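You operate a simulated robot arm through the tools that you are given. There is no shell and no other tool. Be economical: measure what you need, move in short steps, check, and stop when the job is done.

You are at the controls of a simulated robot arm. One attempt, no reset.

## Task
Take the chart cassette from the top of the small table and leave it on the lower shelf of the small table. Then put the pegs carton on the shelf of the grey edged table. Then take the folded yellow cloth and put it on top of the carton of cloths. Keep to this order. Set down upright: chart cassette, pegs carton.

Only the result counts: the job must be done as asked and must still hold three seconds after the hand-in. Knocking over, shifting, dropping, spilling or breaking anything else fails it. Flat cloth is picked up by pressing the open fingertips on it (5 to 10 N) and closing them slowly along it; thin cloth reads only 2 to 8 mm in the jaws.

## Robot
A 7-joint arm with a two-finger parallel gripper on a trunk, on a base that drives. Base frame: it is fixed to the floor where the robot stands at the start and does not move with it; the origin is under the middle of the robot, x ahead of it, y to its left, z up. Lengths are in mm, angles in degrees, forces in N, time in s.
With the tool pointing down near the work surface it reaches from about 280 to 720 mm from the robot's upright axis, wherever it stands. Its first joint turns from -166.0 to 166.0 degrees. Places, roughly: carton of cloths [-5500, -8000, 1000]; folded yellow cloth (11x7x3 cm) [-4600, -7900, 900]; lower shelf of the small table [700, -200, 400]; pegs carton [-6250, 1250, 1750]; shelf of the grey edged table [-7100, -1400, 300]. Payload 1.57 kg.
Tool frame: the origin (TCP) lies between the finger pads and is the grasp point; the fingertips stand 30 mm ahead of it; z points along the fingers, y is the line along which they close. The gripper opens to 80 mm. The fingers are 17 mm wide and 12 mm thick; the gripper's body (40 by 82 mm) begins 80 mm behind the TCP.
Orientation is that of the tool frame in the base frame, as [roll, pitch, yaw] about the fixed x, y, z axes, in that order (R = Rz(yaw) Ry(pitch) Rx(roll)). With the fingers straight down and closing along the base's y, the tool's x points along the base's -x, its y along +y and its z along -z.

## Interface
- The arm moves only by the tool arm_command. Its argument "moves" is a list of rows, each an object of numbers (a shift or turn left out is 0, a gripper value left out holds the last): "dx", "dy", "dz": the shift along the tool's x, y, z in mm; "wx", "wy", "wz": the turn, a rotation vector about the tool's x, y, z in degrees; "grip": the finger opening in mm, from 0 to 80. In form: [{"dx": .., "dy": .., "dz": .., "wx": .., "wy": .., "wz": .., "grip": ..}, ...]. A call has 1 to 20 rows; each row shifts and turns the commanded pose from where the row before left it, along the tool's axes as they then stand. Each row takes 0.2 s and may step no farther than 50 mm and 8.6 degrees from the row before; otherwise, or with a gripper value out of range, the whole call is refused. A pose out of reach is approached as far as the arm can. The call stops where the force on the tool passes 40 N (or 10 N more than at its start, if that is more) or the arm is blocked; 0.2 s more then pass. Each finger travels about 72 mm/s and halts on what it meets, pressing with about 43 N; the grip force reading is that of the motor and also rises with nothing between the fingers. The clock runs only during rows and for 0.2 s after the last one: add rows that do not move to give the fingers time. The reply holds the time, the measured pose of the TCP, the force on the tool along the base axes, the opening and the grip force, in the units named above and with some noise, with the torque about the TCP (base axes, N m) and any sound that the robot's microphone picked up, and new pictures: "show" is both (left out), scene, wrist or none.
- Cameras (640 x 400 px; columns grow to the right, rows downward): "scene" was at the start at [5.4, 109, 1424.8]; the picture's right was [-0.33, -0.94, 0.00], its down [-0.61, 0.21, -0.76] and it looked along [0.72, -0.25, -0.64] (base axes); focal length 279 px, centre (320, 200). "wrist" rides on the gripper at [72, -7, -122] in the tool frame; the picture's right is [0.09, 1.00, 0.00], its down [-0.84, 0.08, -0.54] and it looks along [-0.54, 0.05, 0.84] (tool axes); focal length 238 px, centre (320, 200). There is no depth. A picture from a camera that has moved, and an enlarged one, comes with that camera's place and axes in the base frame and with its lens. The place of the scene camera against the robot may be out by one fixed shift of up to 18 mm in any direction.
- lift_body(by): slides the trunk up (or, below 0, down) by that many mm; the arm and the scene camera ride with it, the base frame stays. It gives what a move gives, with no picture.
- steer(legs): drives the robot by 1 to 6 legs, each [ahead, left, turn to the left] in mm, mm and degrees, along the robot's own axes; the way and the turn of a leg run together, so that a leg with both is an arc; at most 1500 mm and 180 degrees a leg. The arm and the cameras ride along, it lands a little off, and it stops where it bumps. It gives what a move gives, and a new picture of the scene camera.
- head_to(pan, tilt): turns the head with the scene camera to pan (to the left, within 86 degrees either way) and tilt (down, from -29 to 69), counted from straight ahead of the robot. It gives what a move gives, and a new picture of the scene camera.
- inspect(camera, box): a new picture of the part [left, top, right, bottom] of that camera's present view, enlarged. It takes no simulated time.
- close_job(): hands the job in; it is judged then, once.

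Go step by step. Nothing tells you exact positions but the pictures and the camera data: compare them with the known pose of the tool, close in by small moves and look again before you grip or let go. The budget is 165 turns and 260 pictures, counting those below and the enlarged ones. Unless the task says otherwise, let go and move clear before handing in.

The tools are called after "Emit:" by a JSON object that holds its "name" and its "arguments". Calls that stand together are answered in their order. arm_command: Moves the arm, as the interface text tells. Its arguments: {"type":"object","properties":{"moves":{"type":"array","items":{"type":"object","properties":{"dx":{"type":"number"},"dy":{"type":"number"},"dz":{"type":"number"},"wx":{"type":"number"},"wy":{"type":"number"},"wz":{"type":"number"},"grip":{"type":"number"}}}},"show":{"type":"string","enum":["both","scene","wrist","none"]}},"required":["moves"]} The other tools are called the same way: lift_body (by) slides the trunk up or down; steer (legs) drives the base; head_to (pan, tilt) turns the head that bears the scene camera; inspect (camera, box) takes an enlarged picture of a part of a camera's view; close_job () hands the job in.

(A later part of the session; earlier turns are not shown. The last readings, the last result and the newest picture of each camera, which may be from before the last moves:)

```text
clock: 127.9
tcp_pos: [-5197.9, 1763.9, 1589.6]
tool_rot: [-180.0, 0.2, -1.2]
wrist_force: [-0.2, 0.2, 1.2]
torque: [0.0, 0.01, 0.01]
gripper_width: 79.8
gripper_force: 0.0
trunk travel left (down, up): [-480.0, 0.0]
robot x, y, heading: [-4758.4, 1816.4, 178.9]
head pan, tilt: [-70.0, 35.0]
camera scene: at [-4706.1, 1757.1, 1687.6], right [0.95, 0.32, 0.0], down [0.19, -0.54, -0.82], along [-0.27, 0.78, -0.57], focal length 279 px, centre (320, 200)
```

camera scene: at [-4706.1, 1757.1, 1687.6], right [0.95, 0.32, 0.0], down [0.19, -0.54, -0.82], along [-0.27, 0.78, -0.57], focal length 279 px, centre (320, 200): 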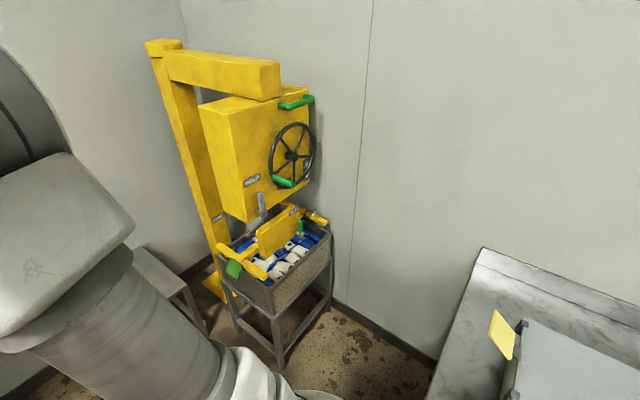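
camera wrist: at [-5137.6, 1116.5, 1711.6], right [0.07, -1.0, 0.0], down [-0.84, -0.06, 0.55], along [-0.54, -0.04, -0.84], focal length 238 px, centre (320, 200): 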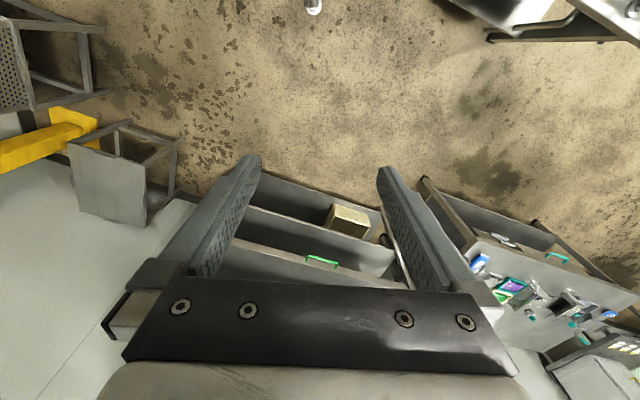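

The rack itself is turned about 15°, and a stool stands right of it, leaving a gap of roughly 490 mm. I'll line up in front of that gap and measure it more closely.

Emit:
{"name": "steer", "arguments": {"legs": [[560, 130, 0], [0, 0, -14]]}}

Emit:
{"name": "head_to", "arguments": {"pan": 0, "tilt": 50}}

Emit:
{"name": "head_to", "arguments": {"pan": 20, "tilt": 15}}

```text
clock: 133.1
tcp_pos: [-5760.1, 1750.7, 1590.7]
tool_rot: [180.0, 0.2, -14.8]
wrist_force: [0.6, 0.3, 0.4]
torque: [-0.03, -0.01, 0.0]
gripper_width: 80.1
gripper_force: 0.1
trunk travel left (down, up): [-480.0, 0.0]
robot x, y, heading: [-5319.4, 1698.5, 165.3]
head pan, tilt: [-70.0, 35.0]
camera scene: at [-5283.7, 1628.7, 1687.6], right [1.0, 0.09, 0.0], down [0.05, -0.57, -0.82], along [-0.08, 0.82, -0.57], focal length 279 px, centre (320, 200)
```

scene: 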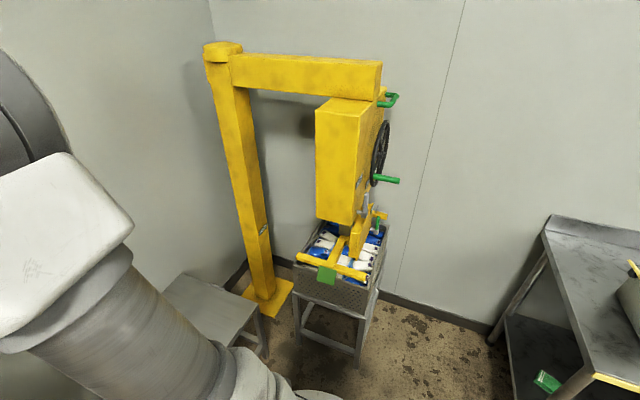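

```text
clock: 134.5
tcp_pos: [-5759.8, 1748.8, 1590.3]
tool_rot: [-180.0, 0.3, -14.7]
wrist_force: [-0.6, 0.2, -0.2]
torque: [0.0, 0.01, 0.01]
gripper_width: 79.9
gripper_force: 0.0
trunk travel left (down, up): [-480.0, 0.0]
robot x, y, heading: [-5322.8, 1698.2, 165.4]
head pan, tilt: [0.0, 50.0]
camera scene: at [-5350.1, 1560.5, 1665.8], right [0.26, 0.97, 0.0], down [0.74, -0.2, -0.64], along [-0.62, 0.16, -0.77], focal length 279 px, centre (320, 200)
```

scene: 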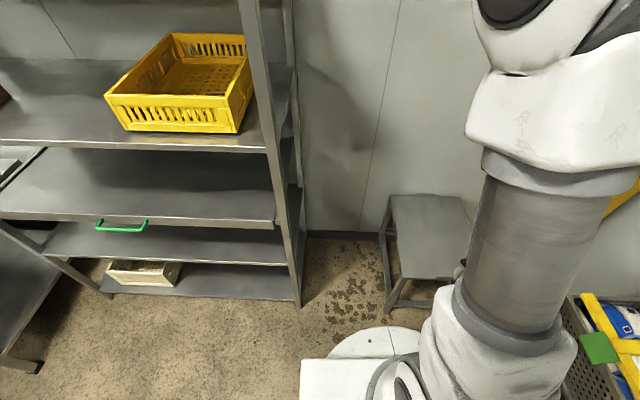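

```text
clock: 135.5
tcp_pos: [-5759.8, 1749.0, 1589.7]
tool_rot: [-179.9, 0.2, -14.7]
wrist_force: [0.3, 0.9, 0.1]
torque: [-0.03, -0.01, 0.01]
gripper_width: 80.0
gripper_force: 0.1
trunk travel left (down, up): [-480.0, 0.0]
robot x, y, heading: [-5320.3, 1696.0, 165.3]
head pan, tilt: [20.0, 15.0]
camera scene: at [-5368.6, 1532.4, 1719.5], right [-0.09, 1.0, 0.0], down [0.26, 0.02, -0.97], along [-0.96, -0.09, -0.26], focal length 279 px, centre (320, 200)
```

scene: 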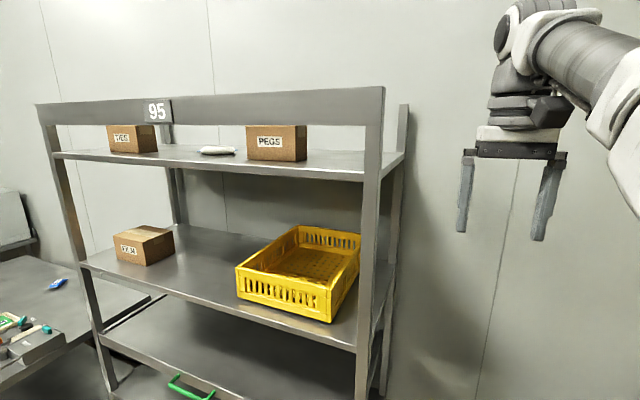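

To judge whether the base fits the gap, I'll look down at the robot's own base on both sides.

Emit:
{"name": "head_to", "arguments": {"pan": 60, "tilt": 69}}

Emit:
{"name": "head_to", "arguments": {"pan": -86, "tilt": 69}}

```text
clock: 136.8
tcp_pos: [-5760.5, 1749.6, 1589.7]
tool_rot: [-180.0, 0.2, -14.7]
wrist_force: [0.5, -0.8, 0.1]
torque: [-0.01, 0.0, 0.01]
gripper_width: 80.1
gripper_force: 0.0
trunk travel left (down, up): [-480.0, 0.0]
robot x, y, heading: [-5321.9, 1696.4, 165.3]
head pan, tilt: [60.0, 68.8]
camera scene: at [-5315.0, 1501.2, 1643.9], right [-0.71, 0.7, 0.0], down [0.66, 0.66, -0.36], along [-0.26, -0.26, -0.93], focal length 279 px, centre (320, 200)
```

scene: 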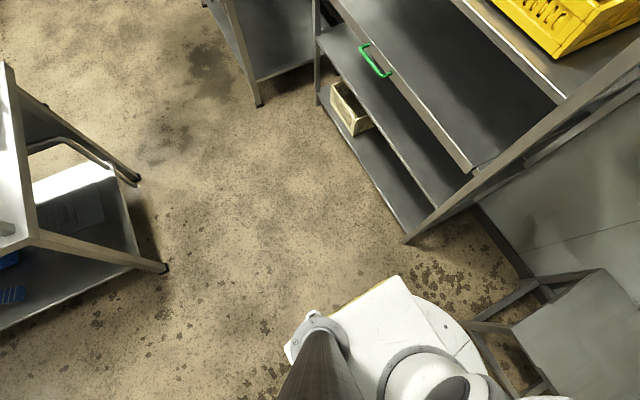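

```text
clock: 139.1
tcp_pos: [-5760.0, 1750.0, 1590.3]
tool_rot: [179.8, 0.2, -14.8]
wrist_force: [0.2, -0.4, -0.4]
torque: [0.01, -0.01, 0.0]
gripper_width: 79.8
gripper_force: 0.0
trunk travel left (down, up): [-480.0, 0.0]
robot x, y, heading: [-5323.5, 1699.2, 165.1]
head pan, tilt: [-85.9, 68.8]
camera scene: at [-5265.3, 1595.8, 1643.9], right [0.98, -0.18, 0.0], down [-0.17, -0.92, -0.36], along [0.07, 0.36, -0.93], focal length 279 px, centre (320, 200)
```

scene: 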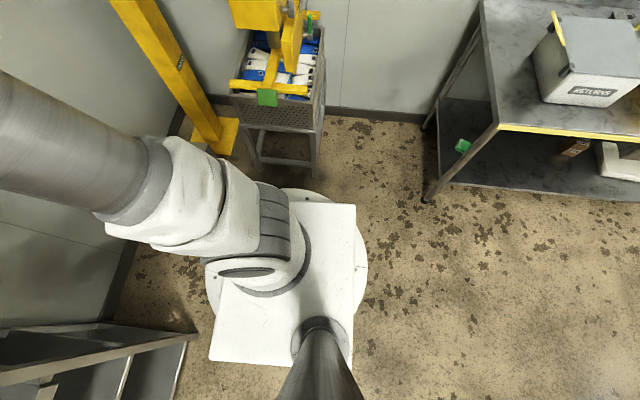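

The base disk is too large for that gap. I'll re-measure the carton from here.

Emit:
{"name": "head_to", "arguments": {"pan": 20, "tilt": 15}}

Emit:
{"name": "inspect", "arguments": {"camera": "scene", "box": [220, 80, 420, 205]}}

Emit:
{"name": "inspect", "arguments": {"camera": "scene", "box": [235, 105, 325, 170]}}

```text
clock: 140.9
tcp_pos: [-5760.5, 1748.6, 1590.0]
tool_rot: [180.0, 0.2, -14.6]
wrist_force: [0.9, 0.4, -0.4]
torque: [-0.01, -0.02, 0.0]
gripper_width: 80.4
gripper_force: 0.0
trunk travel left (down, up): [-480.0, 0.0]
robot x, y, heading: [-5325.1, 1696.2, 165.5]
head pan, tilt: [20.0, 15.0]
camera scene: at [-5368.6, 1532.4, 1719.5], right [-0.09, 1.0, 0.0], down [0.26, 0.02, -0.97], along [-0.96, -0.09, -0.26], focal length 279 px, centre (320, 200)
```

scene: 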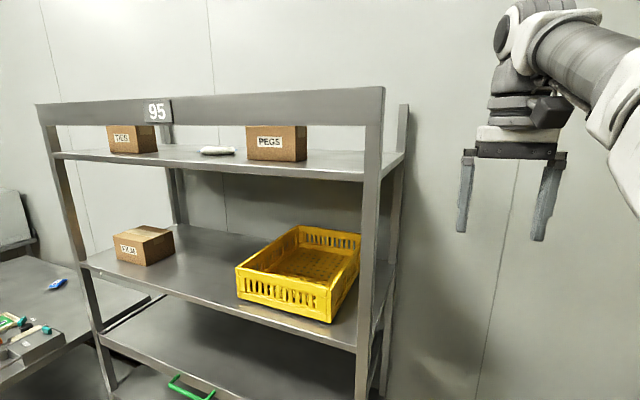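

```text
3.20 times, centred on (320, 142) of scene
camera zoom: at [-5368.6, 1532.4, 1719.5], right [-0.09, 1.0, 0.0], down [0.26, 0.02, -0.97], along [-0.96, -0.09, -0.26], focal length 892 px, centre (320, 384)
```

zoom: 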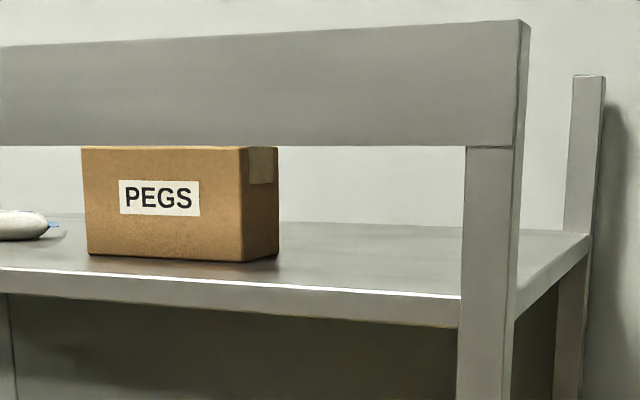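

```text
6.15 times, centred on (280, 138) of scene
camera zoom: at [-5368.6, 1532.4, 1719.5], right [-0.09, 1.0, 0.0], down [0.26, 0.02, -0.97], along [-0.96, -0.09, -0.26], focal length 1714 px, centre (566, 585)
```

zoom: 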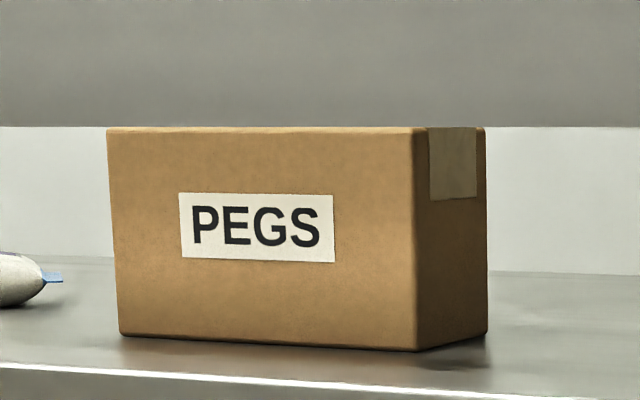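

The carton's top is level with the beam's underside, so it cannot be lifted out in place. My plan is to slide it right along the shelf with the closed fingers under the beam, until the open end of the rack lets me grip it across its depth. I'll first go back in front of it.

Emit:
{"name": "steer", "arguments": {"legs": [[0, 557, 0], [0, 0, -1.9]]}}

Emit:
{"name": "head_to", "arguments": {"pan": -10, "tilt": 12}}

Emit:
{"name": "inspect", "arguments": {"camera": "scene", "box": [200, 60, 520, 260]}}

```text
clock: 145.9
tcp_pos: [-5899.6, 1226.2, 1590.4]
tool_rot: [180.0, 0.3, -16.5]
wrist_force: [0.0, 0.0, -0.3]
torque: [-0.03, 0.0, -0.05]
gripper_width: 80.1
gripper_force: 0.0
trunk travel left (down, up): [-480.0, 0.0]
robot x, y, heading: [-5462.5, 1161.3, 163.3]
head pan, tilt: [20.0, 15.0]
camera scene: at [-5514.0, 997.2, 1719.6], right [-0.06, 1.0, 0.0], down [0.26, 0.02, -0.97], along [-0.96, -0.06, -0.26], focal length 279 px, centre (320, 200)
```

scene: 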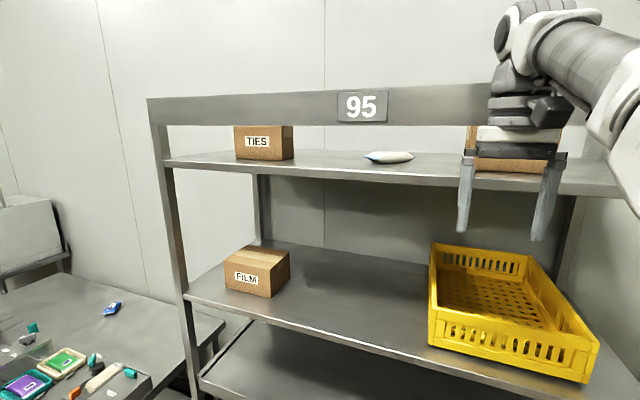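

```text
clock: 146.9
tcp_pos: [-5898.8, 1224.9, 1590.7]
tool_rot: [179.9, 0.1, -16.6]
wrist_force: [-0.5, 0.0, 0.3]
torque: [0.02, 0.01, 0.04]
gripper_width: 79.9
gripper_force: 0.0
trunk travel left (down, up): [-480.0, 0.0]
robot x, y, heading: [-5464.5, 1162.5, 163.6]
head pan, tilt: [-10.0, 12.0]
camera scene: at [-5504.3, 1044.3, 1724.4], right [0.45, 0.9, 0.0], down [0.19, -0.09, -0.98], along [-0.88, 0.44, -0.21], focal length 279 px, centre (320, 200)
```

scene: 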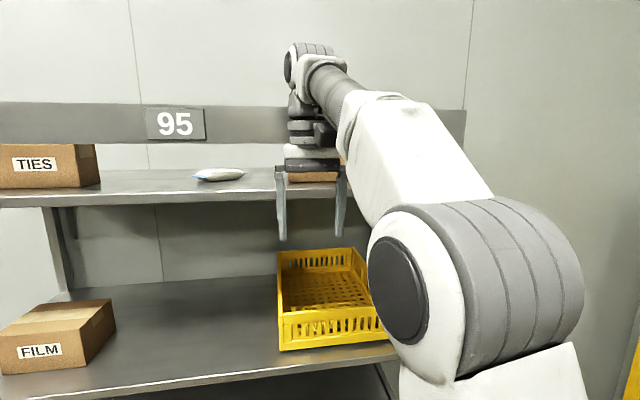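

```text
2.00 times, centred on (360, 160) of scene
camera zoom: at [-5504.3, 1044.3, 1724.4], right [0.45, 0.9, 0.0], down [0.19, -0.09, -0.98], along [-0.88, 0.44, -0.21], focal length 557 px, centre (240, 280)
```

zoom: 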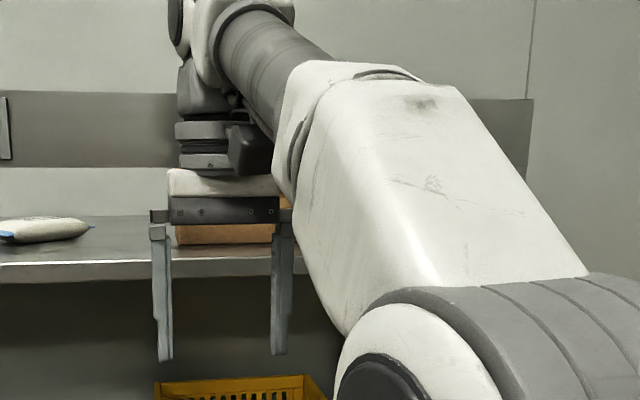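

I'll back off, point the closed gripper forward and slightly nose-down, and shift it to the left of the carton.

Emit:
{"name": "steer", "arguments": {"legs": [[-150, 0, 0]]}}

Emit:
{"name": "arm_command", "arguments": {"moves": [{"wy": -7.5, "grip": 0}, {"wy": -7.5}, {"wy": -7.5}, {"wy": -7.5}, {"wy": -7.5}, {"dx": -26, "dz": 20}, {"dx": -26, "dz": 20}, {"dx": -26, "dz": 20}, {"wy": -7.5}, {"wy": -7.5}, {"wy": -7.5}, {"wy": -7.5}, {"wy": -7.5}, {"dy": 38}, {"dy": 38}, {}], "show": "both"}}

```text
clock: 148.5
tcp_pos: [-5755.9, 1185.2, 1590.2]
tool_rot: [180.0, 0.3, -16.5]
wrist_force: [0.2, -0.5, 0.2]
torque: [-0.01, 0.01, -0.02]
gripper_width: 80.0
gripper_force: 0.2
trunk travel left (down, up): [-480.0, 0.0]
robot x, y, heading: [-5320.5, 1117.9, 163.4]
head pan, tilt: [-10.0, 12.0]
camera scene: at [-5361.7, 1002.2, 1724.5], right [0.45, 0.9, 0.0], down [0.19, -0.09, -0.98], along [-0.88, 0.44, -0.21], focal length 279 px, centre (320, 200)
```

scene: 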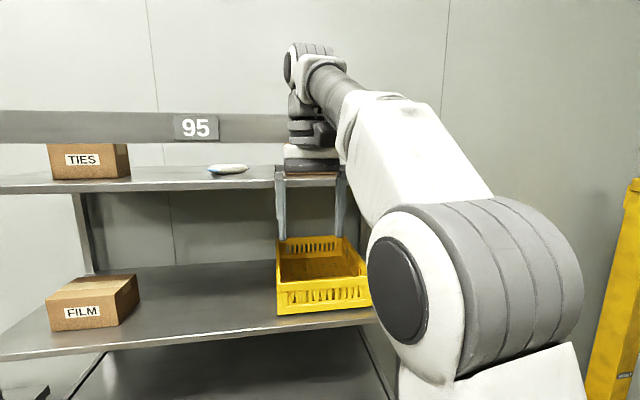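

```text
clock: 152.1
tcp_pos: [-5891.6, 1168.0, 1550.9]
tool_rot: [170.2, 69.8, -26.3]
wrist_force: [-0.3, 0.8, 0.2]
torque: [0.01, 0.02, 0.01]
gripper_width: 0.0
gripper_force: 20.9
trunk travel left (down, up): [-480.0, 0.0]
robot x, y, heading: [-5323.4, 1121.2, 163.4]
head pan, tilt: [-10.0, 12.0]
stopped in row 16: the arm was blocked; the commanded pose is now the measured one
camera scene: at [-5371.0, 975.1, 1724.2], right [0.15, 0.99, 0.0], down [0.21, -0.03, -0.98], along [-0.97, 0.15, -0.21], focal length 279 px, centre (320, 200)
camera wrist: at [-5757.0, 1130.5, 1523.8], right [-0.26, -0.96, -0.03], down [0.21, -0.09, 0.97], along [-0.94, 0.25, 0.22], focal length 238 px, centre (320, 200)
```

scene: 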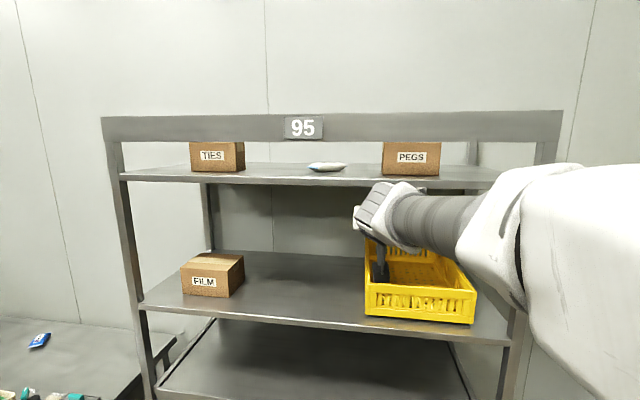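
wrist: 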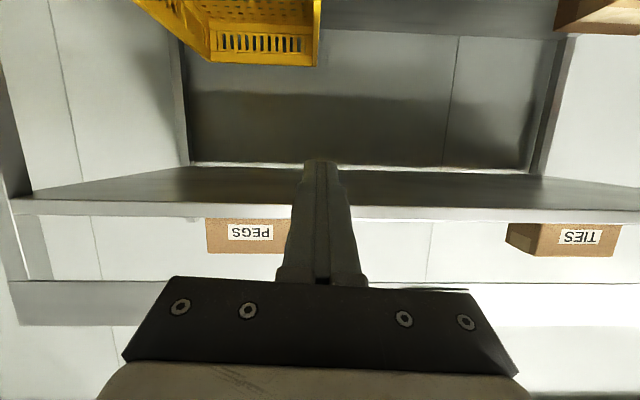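

The arm touched the head when moving left. I'll move the arm back to the right, restore the tool angle, and use the base for sideways motion instead.

Emit:
{"name": "arm_command", "arguments": {"moves": [{"dy": -30}, {"dy": -30}, {"dy": -20}, {"wx": 0.4, "wy": -4.9, "wz": -3.4}, {}], "show": "scene"}}

```text
clock: 153.5
tcp_pos: [-5875.5, 1253.1, 1521.2]
tool_rot: [174.1, 72.4, -22.2]
wrist_force: [-0.2, -0.4, -0.1]
torque: [0.0, -0.01, 0.03]
gripper_width: 0.1
gripper_force: 21.2
trunk travel left (down, up): [-480.0, 0.0]
robot x, y, heading: [-5323.7, 1119.9, 163.5]
head pan, tilt: [-10.0, 12.0]
stopped in row 5: the arm was blocked; the commanded pose is now the measured one
camera scene: at [-5369.5, 982.7, 1726.0], right [0.23, 0.97, 0.0], down [0.19, -0.04, -0.98], along [-0.95, 0.23, -0.19], focal length 279 px, centre (320, 200)
```

scene: 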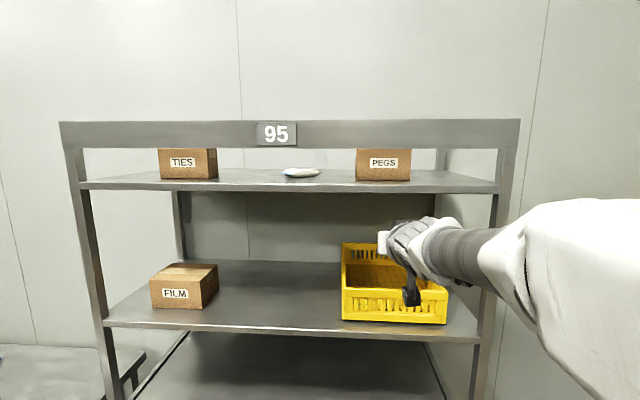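

The elbow still presses on the head. I'll back the base off and stretch the arm further forward so the elbow drops away from it.

Emit:
{"name": "steer", "arguments": {"legs": [[-130, 0, 0]]}}

Emit:
{"name": "arm_command", "arguments": {"moves": [{"dx": -10, "dz": 38}, {"dx": -10, "dz": 38}, {"dx": -8, "dz": 30}, {}], "show": "scene"}}

```text
clock: 155.0
tcp_pos: [-5748.9, 1217.8, 1521.0]
tool_rot: [174.1, 72.4, -22.3]
wrist_force: [0.5, -0.4, 0.5]
torque: [-0.02, -0.02, -0.02]
gripper_width: 0.0
gripper_force: 21.1
trunk travel left (down, up): [-480.0, 0.0]
robot x, y, heading: [-5196.3, 1081.6, 163.4]
head pan, tilt: [-10.0, 12.0]
camera scene: at [-5245.0, 945.7, 1725.9], right [0.24, 0.97, 0.0], down [0.19, -0.05, -0.98], along [-0.95, 0.23, -0.19], focal length 279 px, centre (320, 200)
```

scene: 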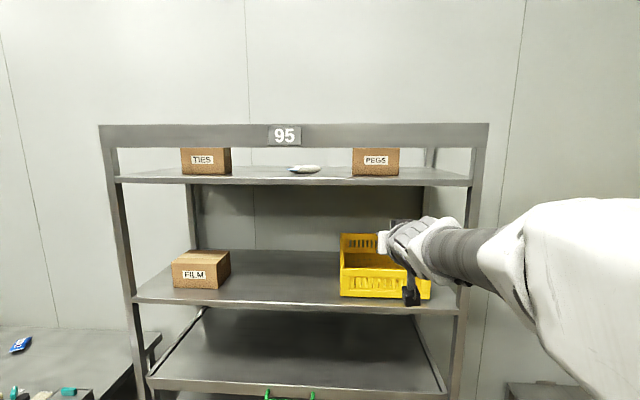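

```text
clock: 156.2
tcp_pos: [-5843.8, 1155.4, 1518.1]
tool_rot: [175.1, 71.9, -14.1]
wrist_force: [0.3, 0.6, 0.0]
torque: [-0.02, 0.01, 0.0]
gripper_width: 0.0
gripper_force: 21.7
out of reach, approached as far as the arm can: row 1, 2, 3
trunk travel left (down, up): [-480.0, 0.0]
robot x, y, heading: [-5197.4, 1084.2, 163.7]
head pan, tilt: [-10.0, 12.0]
stopped in row 4: the arm was blocked; the commanded pose is now the measured one
camera scene: at [-5238.0, 965.5, 1724.4], right [0.45, 0.89, 0.0], down [0.19, -0.09, -0.98], along [-0.87, 0.44, -0.21], focal length 279 px, centre (320, 200)
```

scene: 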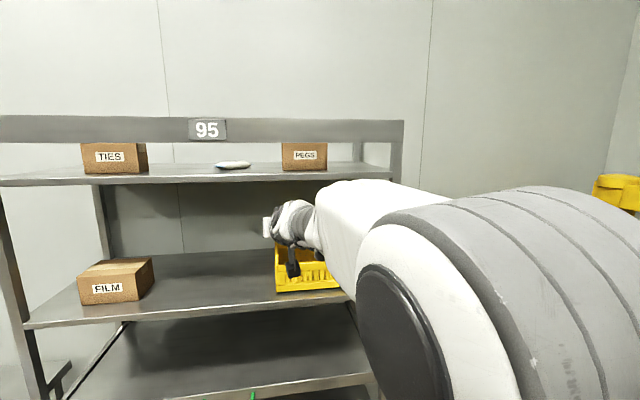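

The head is free again. I'll bring the arm to the robot's right side, stretched out and higher, and straighten the tool.

Emit:
{"name": "arm_command", "arguments": {"moves": [{"dy": -35, "dx": -14, "wx": 2}, {"dy": -35, "dx": -14, "wx": 2}, {"dy": -35, "dx": -14, "wx": 2, "wy": -1.5}, {"dy": -35, "dx": -14, "wx": 1.2, "wy": -1.6}, {"dx": -20}, {"dx": -20, "dz": 10}, {}], "show": "scene"}}

```text
clock: 157.8
tcp_pos: [-5848.9, 1303.4, 1604.6]
tool_rot: [-177.7, 75.0, -14.2]
wrist_force: [0.4, 0.5, 0.5]
torque: [0.0, -0.03, 0.0]
gripper_width: 0.0
gripper_force: 21.5
trunk travel left (down, up): [-480.0, 0.0]
robot x, y, heading: [-5195.7, 1084.3, 163.5]
head pan, tilt: [-10.0, 12.0]
camera scene: at [-5238.3, 965.6, 1724.5], right [0.45, 0.89, 0.0], down [0.19, -0.09, -0.98], along [-0.87, 0.44, -0.21], focal length 279 px, centre (320, 200)
```

scene: 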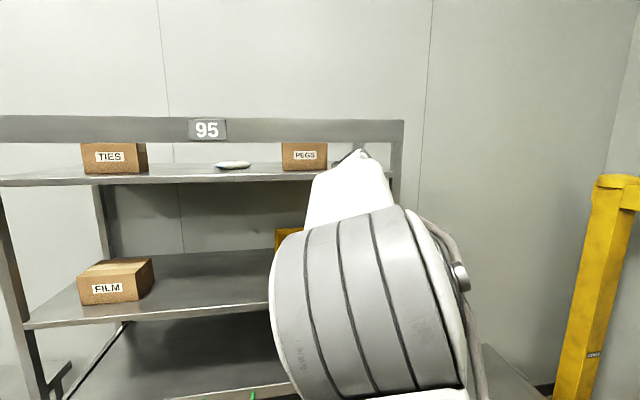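

That works well. I raise the tool to slot height, then use the base to move left and partly forward, and look.

Emit:
{"name": "arm_command", "arguments": {"moves": [{"dx": -22, "dz": -6}, {"dx": -23, "dz": -6}, {}], "show": "none"}}

Emit:
{"name": "steer", "arguments": {"legs": [[0, 170, 0], [110, 0, 0]]}}

Emit:
{"name": "arm_command", "arguments": {"moves": [{}], "show": "wrist"}}

```text
clock: 158.6
tcp_pos: [-5850.6, 1303.9, 1650.8]
tool_rot: [-177.6, 74.9, -14.0]
wrist_force: [-0.1, -0.8, -0.8]
torque: [0.03, 0.03, 0.03]
gripper_width: 0.5
gripper_force: 21.2
trunk travel left (down, up): [-480.0, 0.0]
robot x, y, heading: [-5196.2, 1083.5, 163.2]
head pan, tilt: [-10.0, 12.0]
```

```text
clock: 161.5
tcp_pos: [-6007.1, 1168.1, 1649.5]
tool_rot: [-177.6, 75.0, -14.0]
wrist_force: [-0.1, -0.4, 0.4]
torque: [-0.03, -0.01, 0.01]
gripper_width: 0.0
gripper_force: 21.1
trunk travel left (down, up): [-480.0, 0.0]
robot x, y, heading: [-5350.9, 947.0, 163.2]
head pan, tilt: [-10.0, 12.0]
camera scene: at [-5395.2, 829.9, 1724.4], right [0.45, 0.89, 0.0], down [0.19, -0.09, -0.98], along [-0.87, 0.44, -0.21], focal length 279 px, centre (320, 200)
```

scene: 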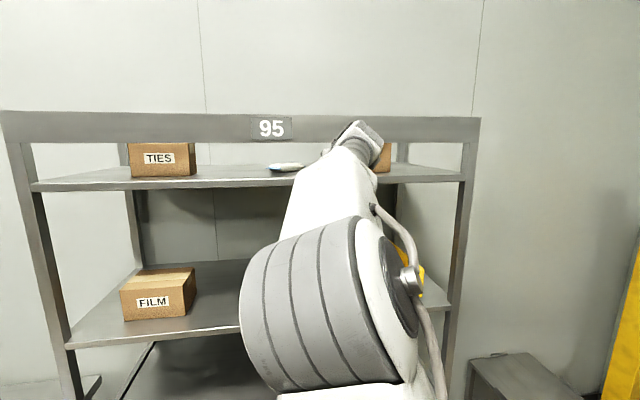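

```text
clock: 161.9
tcp_pos: [-6006.9, 1167.3, 1651.0]
tool_rot: [-177.6, 75.0, -14.1]
wrist_force: [-0.5, 0.4, -0.8]
torque: [0.0, 0.0, -0.01]
gripper_width: 0.0
gripper_force: 20.6
trunk travel left (down, up): [-480.0, 0.0]
robot x, y, heading: [-5352.6, 947.8, 163.4]
head pan, tilt: [-10.0, 12.0]
camera wrist: at [-5873.8, 1136.6, 1613.3], right [-0.26, -0.96, -0.1], down [0.27, -0.17, 0.95], along [-0.93, 0.22, 0.3], focal length 238 px, centre (320, 200)
```

wrist: 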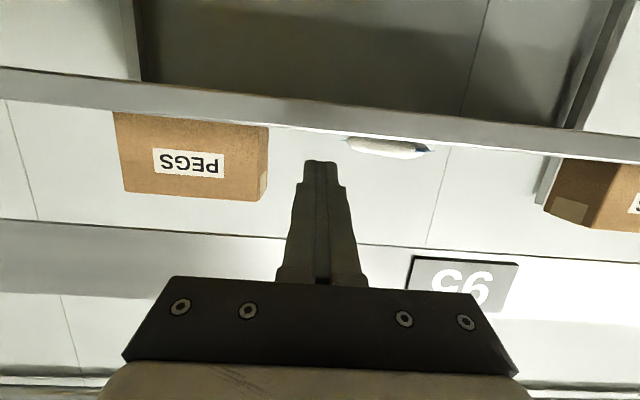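

The slot between shelf (z≈1609) and beam (z≈1706) is clear, and the carton's left end is right of the fingers. I lower by 11 mm and go in 100 mm.

Emit:
{"name": "arm_command", "arguments": {"moves": [{"dx": 10.6, "dz": 2.8}, {}], "show": "none"}}

Emit:
{"name": "steer", "arguments": {"legs": [[100, 0, 0]]}}

Emit:
{"name": "arm_command", "arguments": {"moves": [{}], "show": "wrist"}}

Emit:
{"name": "inspect", "arguments": {"camera": "scene", "box": [270, 90, 450, 200]}}

```text
clock: 162.5
tcp_pos: [-6006.6, 1168.4, 1640.0]
tool_rot: [-177.5, 75.0, -14.0]
wrist_force: [0.1, -0.2, -0.6]
torque: [0.0, 0.01, -0.01]
gripper_width: 0.0
gripper_force: 21.8
trunk travel left (down, up): [-480.0, 0.0]
robot x, y, heading: [-5353.3, 946.0, 163.4]
head pan, tilt: [-10.0, 12.0]
```

```text
clock: 163.8
tcp_pos: [-6100.1, 1197.7, 1640.0]
tool_rot: [-177.6, 75.0, -14.2]
wrist_force: [-0.1, -0.6, 1.0]
torque: [0.01, 0.01, 0.0]
gripper_width: 0.0
gripper_force: 21.5
trunk travel left (down, up): [-480.0, 0.0]
robot x, y, heading: [-5443.2, 972.7, 163.6]
head pan, tilt: [-10.0, 12.0]
camera scene: at [-5489.2, 858.0, 1724.4], right [0.45, 0.89, 0.0], down [0.19, -0.09, -0.98], along [-0.87, 0.44, -0.21], focal length 279 px, centre (320, 200)
```

scene: 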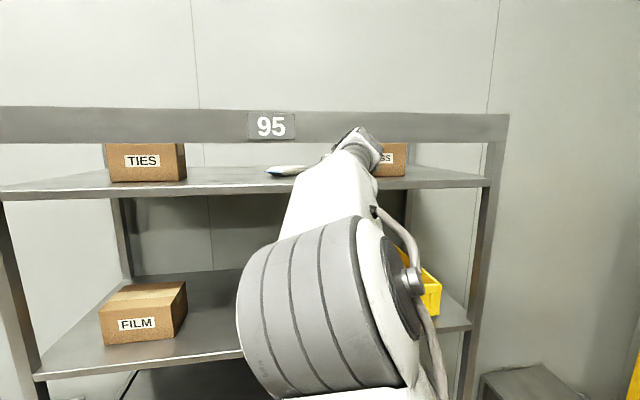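

```text
clock: 164.2
tcp_pos: [-6098.3, 1197.8, 1639.6]
tool_rot: [-177.7, 75.0, -14.1]
wrist_force: [0.1, -0.2, -0.5]
torque: [-0.02, 0.01, 0.03]
gripper_width: 0.2
gripper_force: 21.1
trunk travel left (down, up): [-480.0, 0.0]
robot x, y, heading: [-5447.3, 980.1, 163.4]
head pan, tilt: [-10.0, 12.0]
camera wrist: at [-5966.6, 1165.6, 1602.2], right [-0.26, -0.96, -0.1], down [0.27, -0.17, 0.95], along [-0.93, 0.22, 0.3], focal length 238 px, centre (320, 200)
```

wrist: 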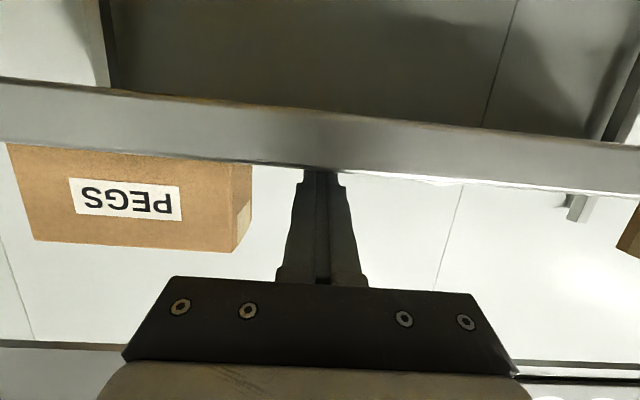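

```text
3.56 times, centred on (360, 145) of scene
camera zoom: at [-5488.7, 857.9, 1724.4], right [0.45, 0.89, 0.0], down [0.19, -0.09, -0.98], along [-0.87, 0.44, -0.21], focal length 990 px, centre (178, 396)
```

zoom: 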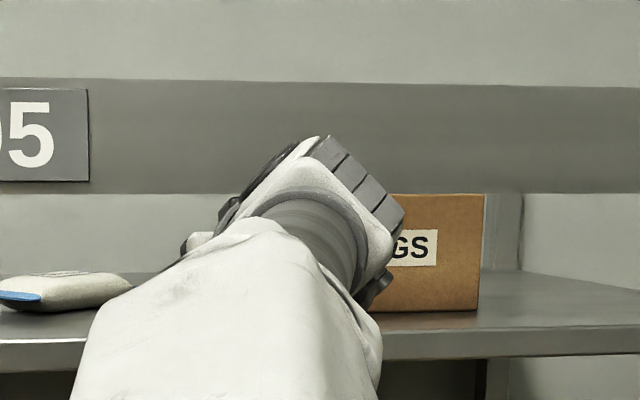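

I now place the shelf lip at n≈145 mm, z≈1614, and the carton's left end about 50 mm right of the fingers. I go in 40 mm more, then push right with small base moves.

Emit:
{"name": "steer", "arguments": {"legs": [[38, 0, 0]]}}

Emit:
{"name": "steer", "arguments": {"legs": [[0, -55, 0]]}}

Emit:
{"name": "arm_command", "arguments": {"moves": [{}], "show": "wrist"}}

```text
clock: 165.2
tcp_pos: [-6136.8, 1208.7, 1640.1]
tool_rot: [-177.7, 75.1, -14.2]
wrist_force: [0.0, 0.3, 0.8]
torque: [0.02, -0.01, -0.03]
gripper_width: 0.0
gripper_force: 21.5
trunk travel left (down, up): [-480.0, 0.0]
robot x, y, heading: [-5484.1, 987.0, 163.3]
head pan, tilt: [-10.0, 12.0]
camera scene: at [-5526.2, 869.2, 1724.4], right [0.45, 0.89, 0.0], down [0.19, -0.09, -0.98], along [-0.87, 0.44, -0.21], focal length 279 px, centre (320, 200)
```

scene: 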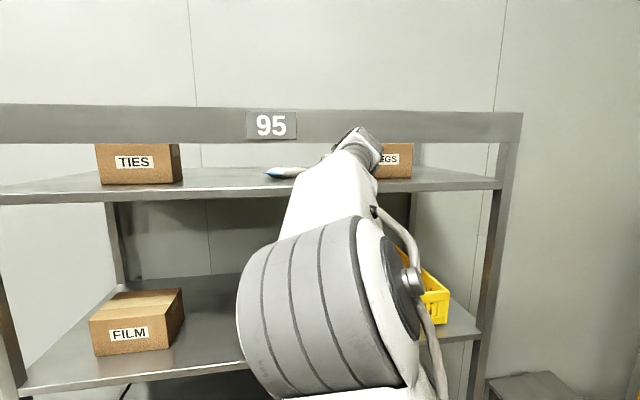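

```text
clock: 166.2
tcp_pos: [-6120.9, 1261.1, 1640.6]
tool_rot: [-177.7, 75.0, -14.3]
wrist_force: [-0.3, 0.2, -0.3]
torque: [0.01, 0.01, 0.0]
gripper_width: 0.1
gripper_force: 21.2
trunk travel left (down, up): [-480.0, 0.0]
robot x, y, heading: [-5467.1, 1038.5, 163.2]
head pan, tilt: [-10.0, 12.0]
camera scene: at [-5509.7, 921.6, 1724.5], right [0.45, 0.89, 0.0], down [0.19, -0.09, -0.98], along [-0.87, 0.44, -0.21], focal length 279 px, centre (320, 200)
```

scene: 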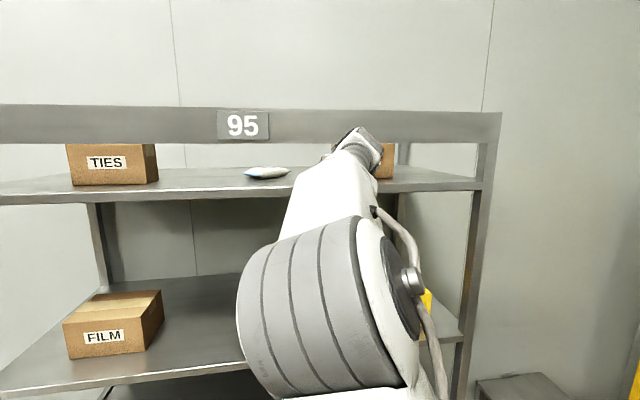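

```text
clock: 166.7
tcp_pos: [-6120.1, 1260.9, 1639.8]
tool_rot: [-177.7, 75.0, -14.3]
wrist_force: [0.1, 0.5, -0.4]
torque: [-0.01, -0.03, -0.02]
gripper_width: 0.0
gripper_force: 21.2
trunk travel left (down, up): [-480.0, 0.0]
robot x, y, heading: [-5469.7, 1038.4, 163.2]
head pan, tilt: [-10.0, 12.0]
camera wrist: at [-5987.4, 1229.3, 1602.3], right [-0.26, -0.96, -0.1], down [0.27, -0.17, 0.95], along [-0.93, 0.22, 0.3], focal length 238 px, centre (320, 200)
```

wrist: 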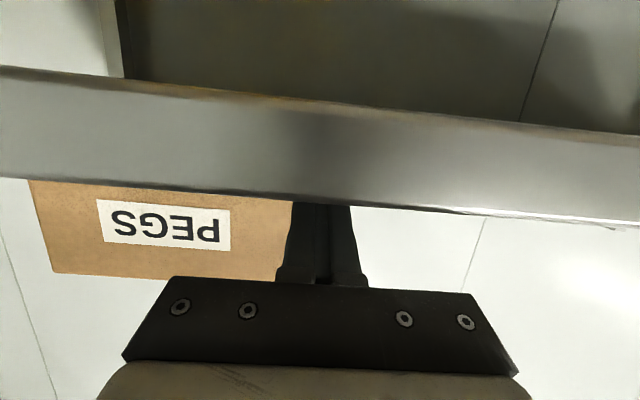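

The fingers are at the carton's left end. I'll start pushing right with a short step and check the motion.

Emit:
{"name": "steer", "arguments": {"legs": [[0, -60, 0]]}}

Emit:
{"name": "arm_command", "arguments": {"moves": [{}], "show": "wrist"}}

```text
clock: 167.8
tcp_pos: [-6102.8, 1318.9, 1640.0]
tool_rot: [-177.7, 75.0, -14.4]
wrist_force: [-0.1, -0.4, -0.4]
torque: [-0.01, 0.01, 0.03]
gripper_width: 0.0
gripper_force: 20.8
trunk travel left (down, up): [-480.0, 0.0]
robot x, y, heading: [-5449.3, 1092.9, 163.4]
head pan, tilt: [-10.0, 12.0]
camera scene: at [-5492.4, 979.0, 1724.5], right [0.45, 0.89, 0.0], down [0.19, -0.09, -0.98], along [-0.87, 0.44, -0.21], focal length 279 px, centre (320, 200)
```

scene: 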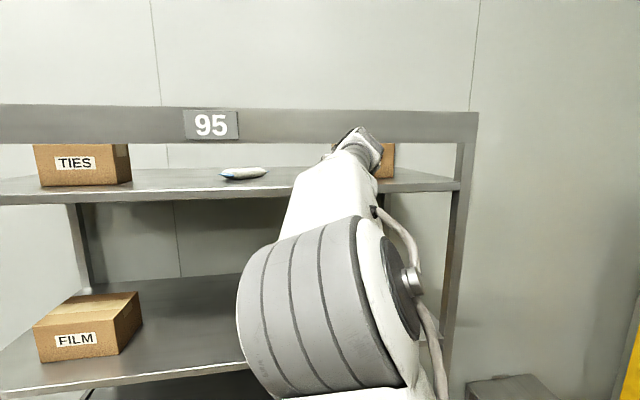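

```text
clock: 168.2
tcp_pos: [-6102.9, 1319.0, 1639.2]
tool_rot: [-177.5, 75.0, -14.3]
wrist_force: [-0.4, -0.5, -0.1]
torque: [0.0, 0.0, -0.02]
gripper_width: 0.1
gripper_force: 21.0
trunk travel left (down, up): [-480.0, 0.0]
robot x, y, heading: [-5451.1, 1096.2, 163.2]
head pan, tilt: [-10.0, 12.0]
camera wrist: at [-5970.1, 1286.8, 1602.3], right [-0.26, -0.96, -0.1], down [0.27, -0.17, 0.95], along [-0.93, 0.22, 0.3], focal length 238 px, centre (320, 200)
```

wrist: 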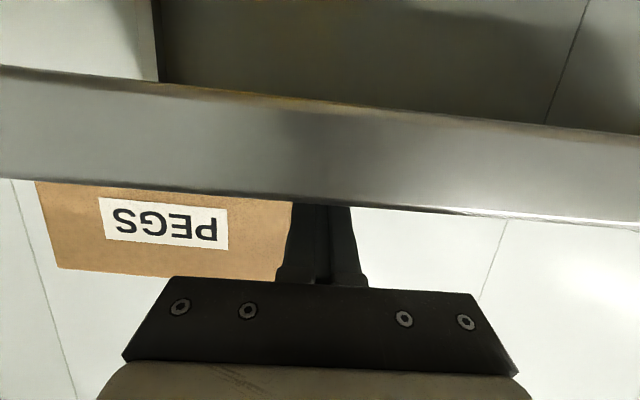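

The carton slides along well, turning only slightly. I go 8 mm deeper to keep it straight and push on.

Emit:
{"name": "steer", "arguments": {"legs": [[8, 0, 0], [0, -80, 0]]}}

Emit:
{"name": "arm_command", "arguments": {"moves": [{}], "show": "wrist"}}

```text
clock: 169.8
tcp_pos: [-6086.8, 1397.0, 1641.3]
tool_rot: [-177.6, 75.1, -14.3]
wrist_force: [0.9, -0.6, 0.0]
torque: [0.01, 0.01, 0.01]
gripper_width: 0.0
gripper_force: 21.6
trunk travel left (down, up): [-480.0, 0.0]
robot x, y, heading: [-5434.7, 1174.2, 163.3]
head pan, tilt: [-10.0, 12.0]
camera scene: at [-5476.8, 1058.1, 1724.5], right [0.45, 0.89, 0.0], down [0.19, -0.09, -0.98], along [-0.87, 0.44, -0.21], focal length 279 px, centre (320, 200)
```

scene: 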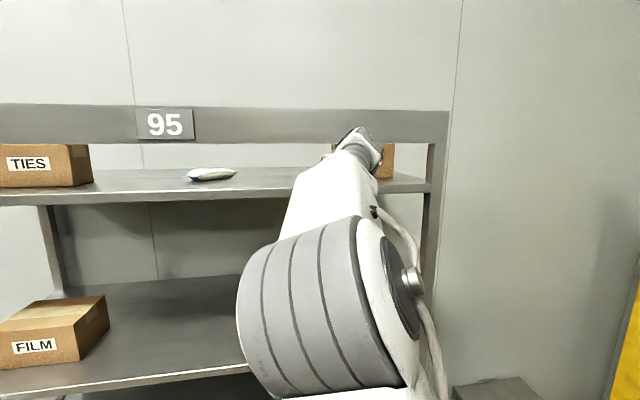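

```text
clock: 170.2
tcp_pos: [-6087.2, 1398.7, 1641.0]
tool_rot: [-177.5, 74.9, -14.2]
wrist_force: [-0.5, -0.1, -0.2]
torque: [0.01, 0.03, 0.02]
gripper_width: 0.0
gripper_force: 21.2
trunk travel left (down, up): [-480.0, 0.0]
robot x, y, heading: [-5434.9, 1178.2, 163.3]
head pan, tilt: [-10.0, 12.0]
camera wrist: at [-5954.5, 1366.0, 1602.2], right [-0.26, -0.96, -0.1], down [0.27, -0.17, 0.95], along [-0.93, 0.22, 0.3], focal length 238 px, centre (320, 200)
```

wrist: 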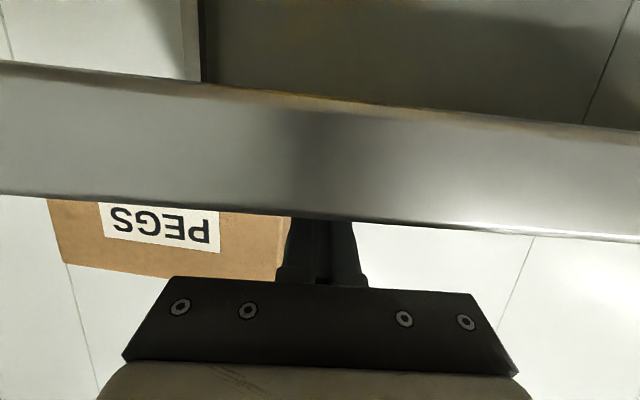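

It is turning somewhat, right end backward. I'll push another 60 mm and then straighten it by poking its front near the left end.

Emit:
{"name": "steer", "arguments": {"legs": [[0, -62, 0]]}}

Emit:
{"name": "arm_command", "arguments": {"moves": [{}], "show": "wrist"}}

```text
clock: 171.3
tcp_pos: [-6068.5, 1458.2, 1639.3]
tool_rot: [-177.6, 75.0, -14.2]
wrist_force: [-0.7, -0.1, 0.5]
torque: [-0.01, -0.01, 0.04]
gripper_width: 0.0
gripper_force: 21.1
trunk travel left (down, up): [-480.0, 0.0]
robot x, y, heading: [-5417.2, 1234.9, 163.2]
head pan, tilt: [-10.0, 12.0]
camera scene: at [-5458.8, 1117.7, 1724.5], right [0.45, 0.89, 0.0], down [0.19, -0.09, -0.98], along [-0.87, 0.44, -0.21], focal length 279 px, centre (320, 200)
```

scene: 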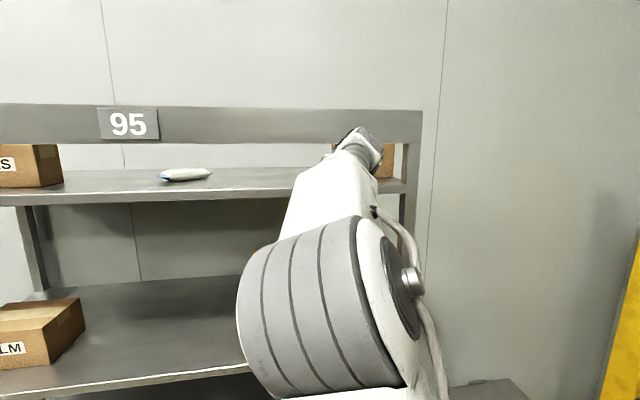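

```text
clock: 171.7
tcp_pos: [-6069.3, 1457.5, 1640.6]
tool_rot: [-177.6, 75.0, -14.2]
wrist_force: [0.4, -0.5, 1.2]
torque: [0.0, 0.01, 0.02]
gripper_width: 0.0
gripper_force: 21.4
trunk travel left (down, up): [-480.0, 0.0]
robot x, y, heading: [-5415.8, 1234.9, 163.3]
head pan, tilt: [-10.0, 12.0]
camera wrist: at [-5936.6, 1425.5, 1602.2], right [-0.26, -0.96, -0.1], down [0.27, -0.17, 0.95], along [-0.93, 0.22, 0.3], focal length 238 px, centre (320, 200)
```

wrist: 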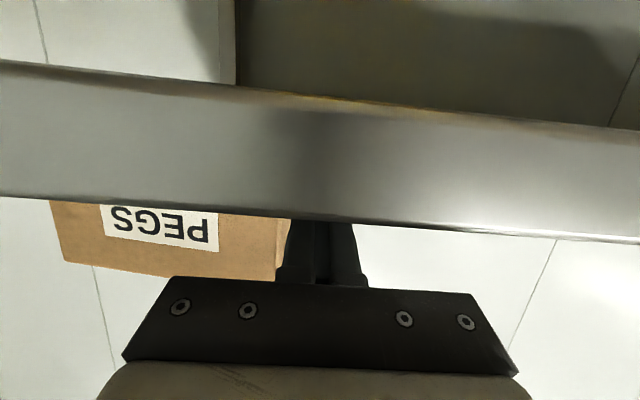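

The angle is stable now. I push 45 mm more so the right end just reaches past the shelf's end.

Emit:
{"name": "steer", "arguments": {"legs": [[0, -42, 0]]}}

Emit:
{"name": "arm_command", "arguments": {"moves": [{}], "show": "wrist"}}

Emit:
{"name": "inspect", "arguments": {"camera": "scene", "box": [320, 90, 440, 210]}}

```text
clock: 172.7
tcp_pos: [-6055.8, 1497.9, 1639.3]
tool_rot: [-177.6, 75.1, -14.4]
wrist_force: [0.0, 0.1, 0.2]
torque: [0.01, 0.01, 0.04]
gripper_width: 0.0
gripper_force: 20.8
trunk travel left (down, up): [-480.0, 0.0]
robot x, y, heading: [-5404.5, 1277.1, 163.2]
head pan, tilt: [-10.0, 12.0]
camera scene: at [-5447.0, 1157.6, 1724.5], right [0.45, 0.89, 0.0], down [0.19, -0.09, -0.98], along [-0.87, 0.44, -0.21], focal length 279 px, centre (320, 200)
```

scene: 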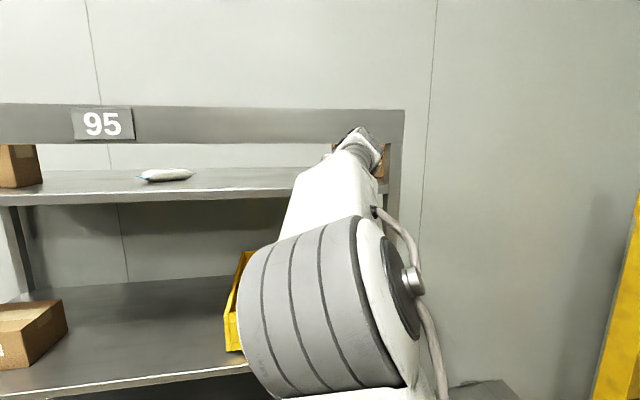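

```text
clock: 173.1
tcp_pos: [-6057.4, 1498.2, 1639.5]
tool_rot: [-177.6, 75.1, -14.2]
wrist_force: [1.0, -0.6, 0.2]
torque: [0.01, -0.01, -0.01]
gripper_width: 0.0
gripper_force: 21.3
trunk travel left (down, up): [-480.0, 0.0]
robot x, y, heading: [-5405.7, 1275.7, 163.4]
head pan, tilt: [-10.0, 12.0]
camera wrist: at [-5924.4, 1465.9, 1602.2], right [-0.26, -0.96, -0.1], down [0.27, -0.17, 0.95], along [-0.93, 0.22, 0.3], focal length 238 px, centre (320, 200)
```

wrist: 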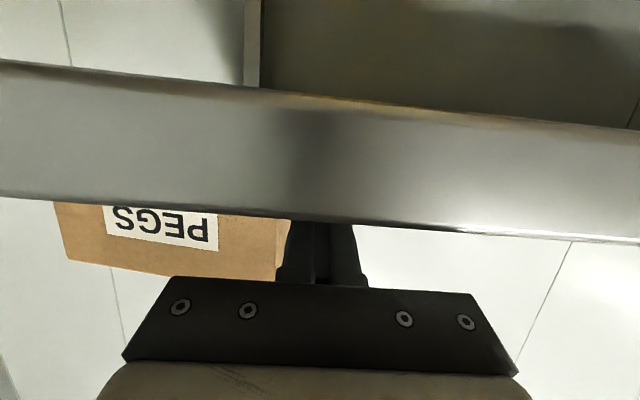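

```text
3.33 times, centred on (380, 150) of scene
camera zoom: at [-5447.1, 1157.1, 1724.4], right [0.45, 0.89, 0.0], down [0.19, -0.09, -0.98], along [-0.87, 0.44, -0.21], focal length 929 px, centre (120, 367)
```

zoom: 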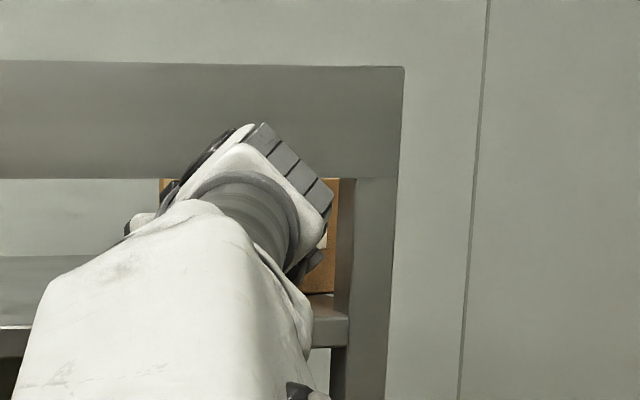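

The carton lies nearly parallel to the shelf with its right end just past the shelf's end, about 268 mm from where it stood. I'll detach and withdraw.

Emit:
{"name": "steer", "arguments": {"legs": [[0, 12, 0], [-300, 0, 0]]}}

Emit:
{"name": "head_to", "arguments": {"pan": -20, "tilt": 12}}

```text
clock: 176.1
tcp_pos: [-5773.4, 1400.2, 1639.5]
tool_rot: [-177.5, 75.0, -14.2]
wrist_force: [-0.4, 0.1, -1.0]
torque: [-0.01, -0.01, 0.03]
gripper_width: 0.0
gripper_force: 20.9
trunk travel left (down, up): [-480.0, 0.0]
robot x, y, heading: [-5120.9, 1178.4, 163.2]
head pan, tilt: [-10.0, 12.0]
camera scene: at [-5163.0, 1059.2, 1724.4], right [0.45, 0.89, 0.0], down [0.19, -0.09, -0.98], along [-0.87, 0.44, -0.21], focal length 279 px, centre (320, 200)
```

scene: 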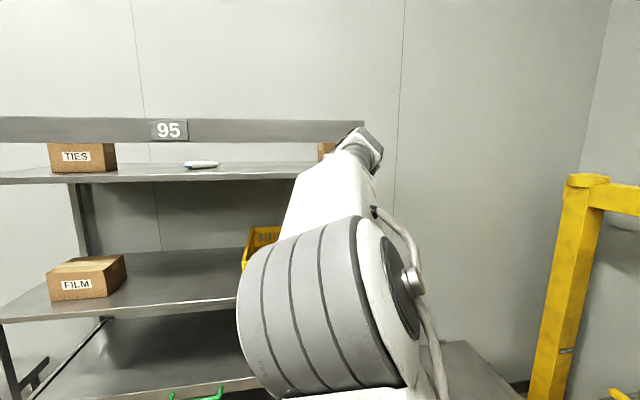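

```text
clock: 176.8
tcp_pos: [-5773.1, 1399.2, 1640.4]
tool_rot: [-177.5, 75.0, -14.2]
wrist_force: [0.3, 0.2, 0.0]
torque: [-0.02, 0.03, -0.05]
gripper_width: 0.0
gripper_force: 21.1
trunk travel left (down, up): [-480.0, 0.0]
robot x, y, heading: [-5121.6, 1177.4, 163.4]
head pan, tilt: [-20.0, 12.0]
camera scene: at [-5154.8, 1073.1, 1724.4], right [0.6, 0.8, 0.0], down [0.17, -0.12, -0.98], along [-0.78, 0.58, -0.21], focal length 279 px, centre (320, 200)
```

scene: 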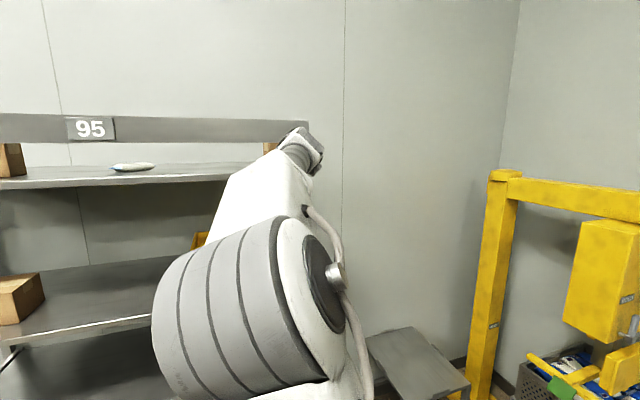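

Now I'll swing the tool in free space so that it points to the robot's left (for approaching the carton from the rack's end), keeping the arm clear of the head.

Emit:
{"name": "arm_command", "arguments": {"moves": [{"wx": -7.24, "wz": -1.94, "dz": -10.6, "dx": 2.8, "dy": 12, "grip": 80}, {"wx": -7.24, "wz": -1.94, "dz": -9, "dx": 2.4, "dy": 13.3}, {"wx": -7.24, "wz": -1.94, "dz": -7.2, "dx": 1.9, "dy": 14.4}, {"wx": -7.24, "wz": -1.94, "dz": -5.4, "dx": 1.5, "dy": 15.3}, {"wx": -7.24, "wz": -1.94, "dz": -3.4, "dx": 0.9, "dy": 15.9}, {"wx": -7.24, "wz": -1.94, "dz": -1.4, "dx": 0.4, "dy": 16.2}], "show": "scene"}}

```text
clock: 178.2
tcp_pos: [-5731.5, 1312.4, 1639.1]
tool_rot: [-178.2, 74.5, 30.4]
wrist_force: [-0.5, 0.5, -0.3]
torque: [-0.04, -0.02, 0.0]
gripper_width: 79.9
gripper_force: 0.0
trunk travel left (down, up): [-480.0, 0.0]
robot x, y, heading: [-5120.5, 1179.7, 163.2]
head pan, tilt: [-20.0, 12.0]
camera scene: at [-5155.0, 1073.2, 1724.4], right [0.6, 0.8, 0.0], down [0.17, -0.12, -0.98], along [-0.78, 0.58, -0.21], focal length 279 px, centre (320, 200)
```

scene: 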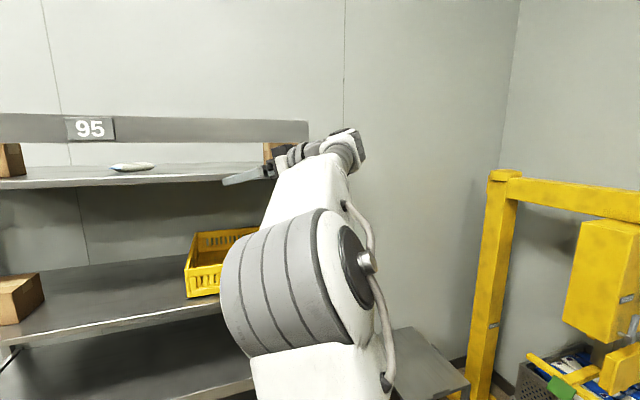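

Good, the head is untouched. I continue the swing.

Emit:
{"name": "arm_command", "arguments": {"moves": [{"wx": -7.24, "wz": -1.94, "dz": 0.7, "dx": -0.2, "dy": 16.3}, {"wx": -7.24, "wz": -1.94, "dz": 2.7, "dx": -0.7, "dy": 16}, {"wx": -7.24, "wz": -1.94, "dz": 4.7, "dx": -1.3, "dy": 15.5}, {"wx": -7.24, "wz": -1.94, "dz": 6.7, "dx": -1.8, "dy": 14.8}, {}], "show": "scene"}}

```text
clock: 179.4
tcp_pos: [-5700.9, 1251.9, 1639.5]
tool_rot: [-179.2, 74.4, 59.3]
wrist_force: [0.6, 0.0, 0.5]
torque: [0.01, 0.01, -0.02]
gripper_width: 79.7
gripper_force: 0.1
trunk travel left (down, up): [-480.0, 0.0]
robot x, y, heading: [-5124.0, 1179.1, 163.4]
head pan, tilt: [-20.0, 12.0]
camera scene: at [-5154.8, 1073.1, 1724.4], right [0.6, 0.8, 0.0], down [0.17, -0.12, -0.98], along [-0.78, 0.58, -0.21], focal length 279 px, centre (320, 200)
```

scene: 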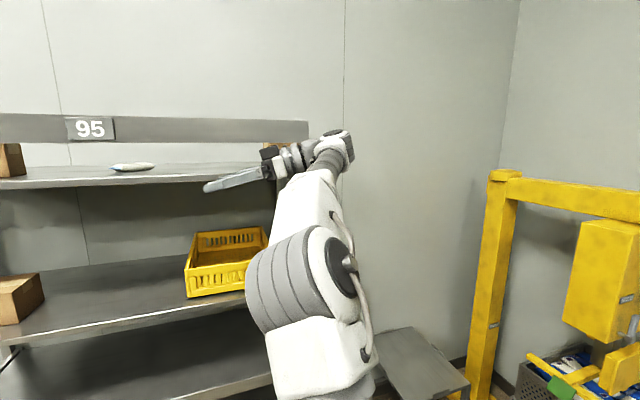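

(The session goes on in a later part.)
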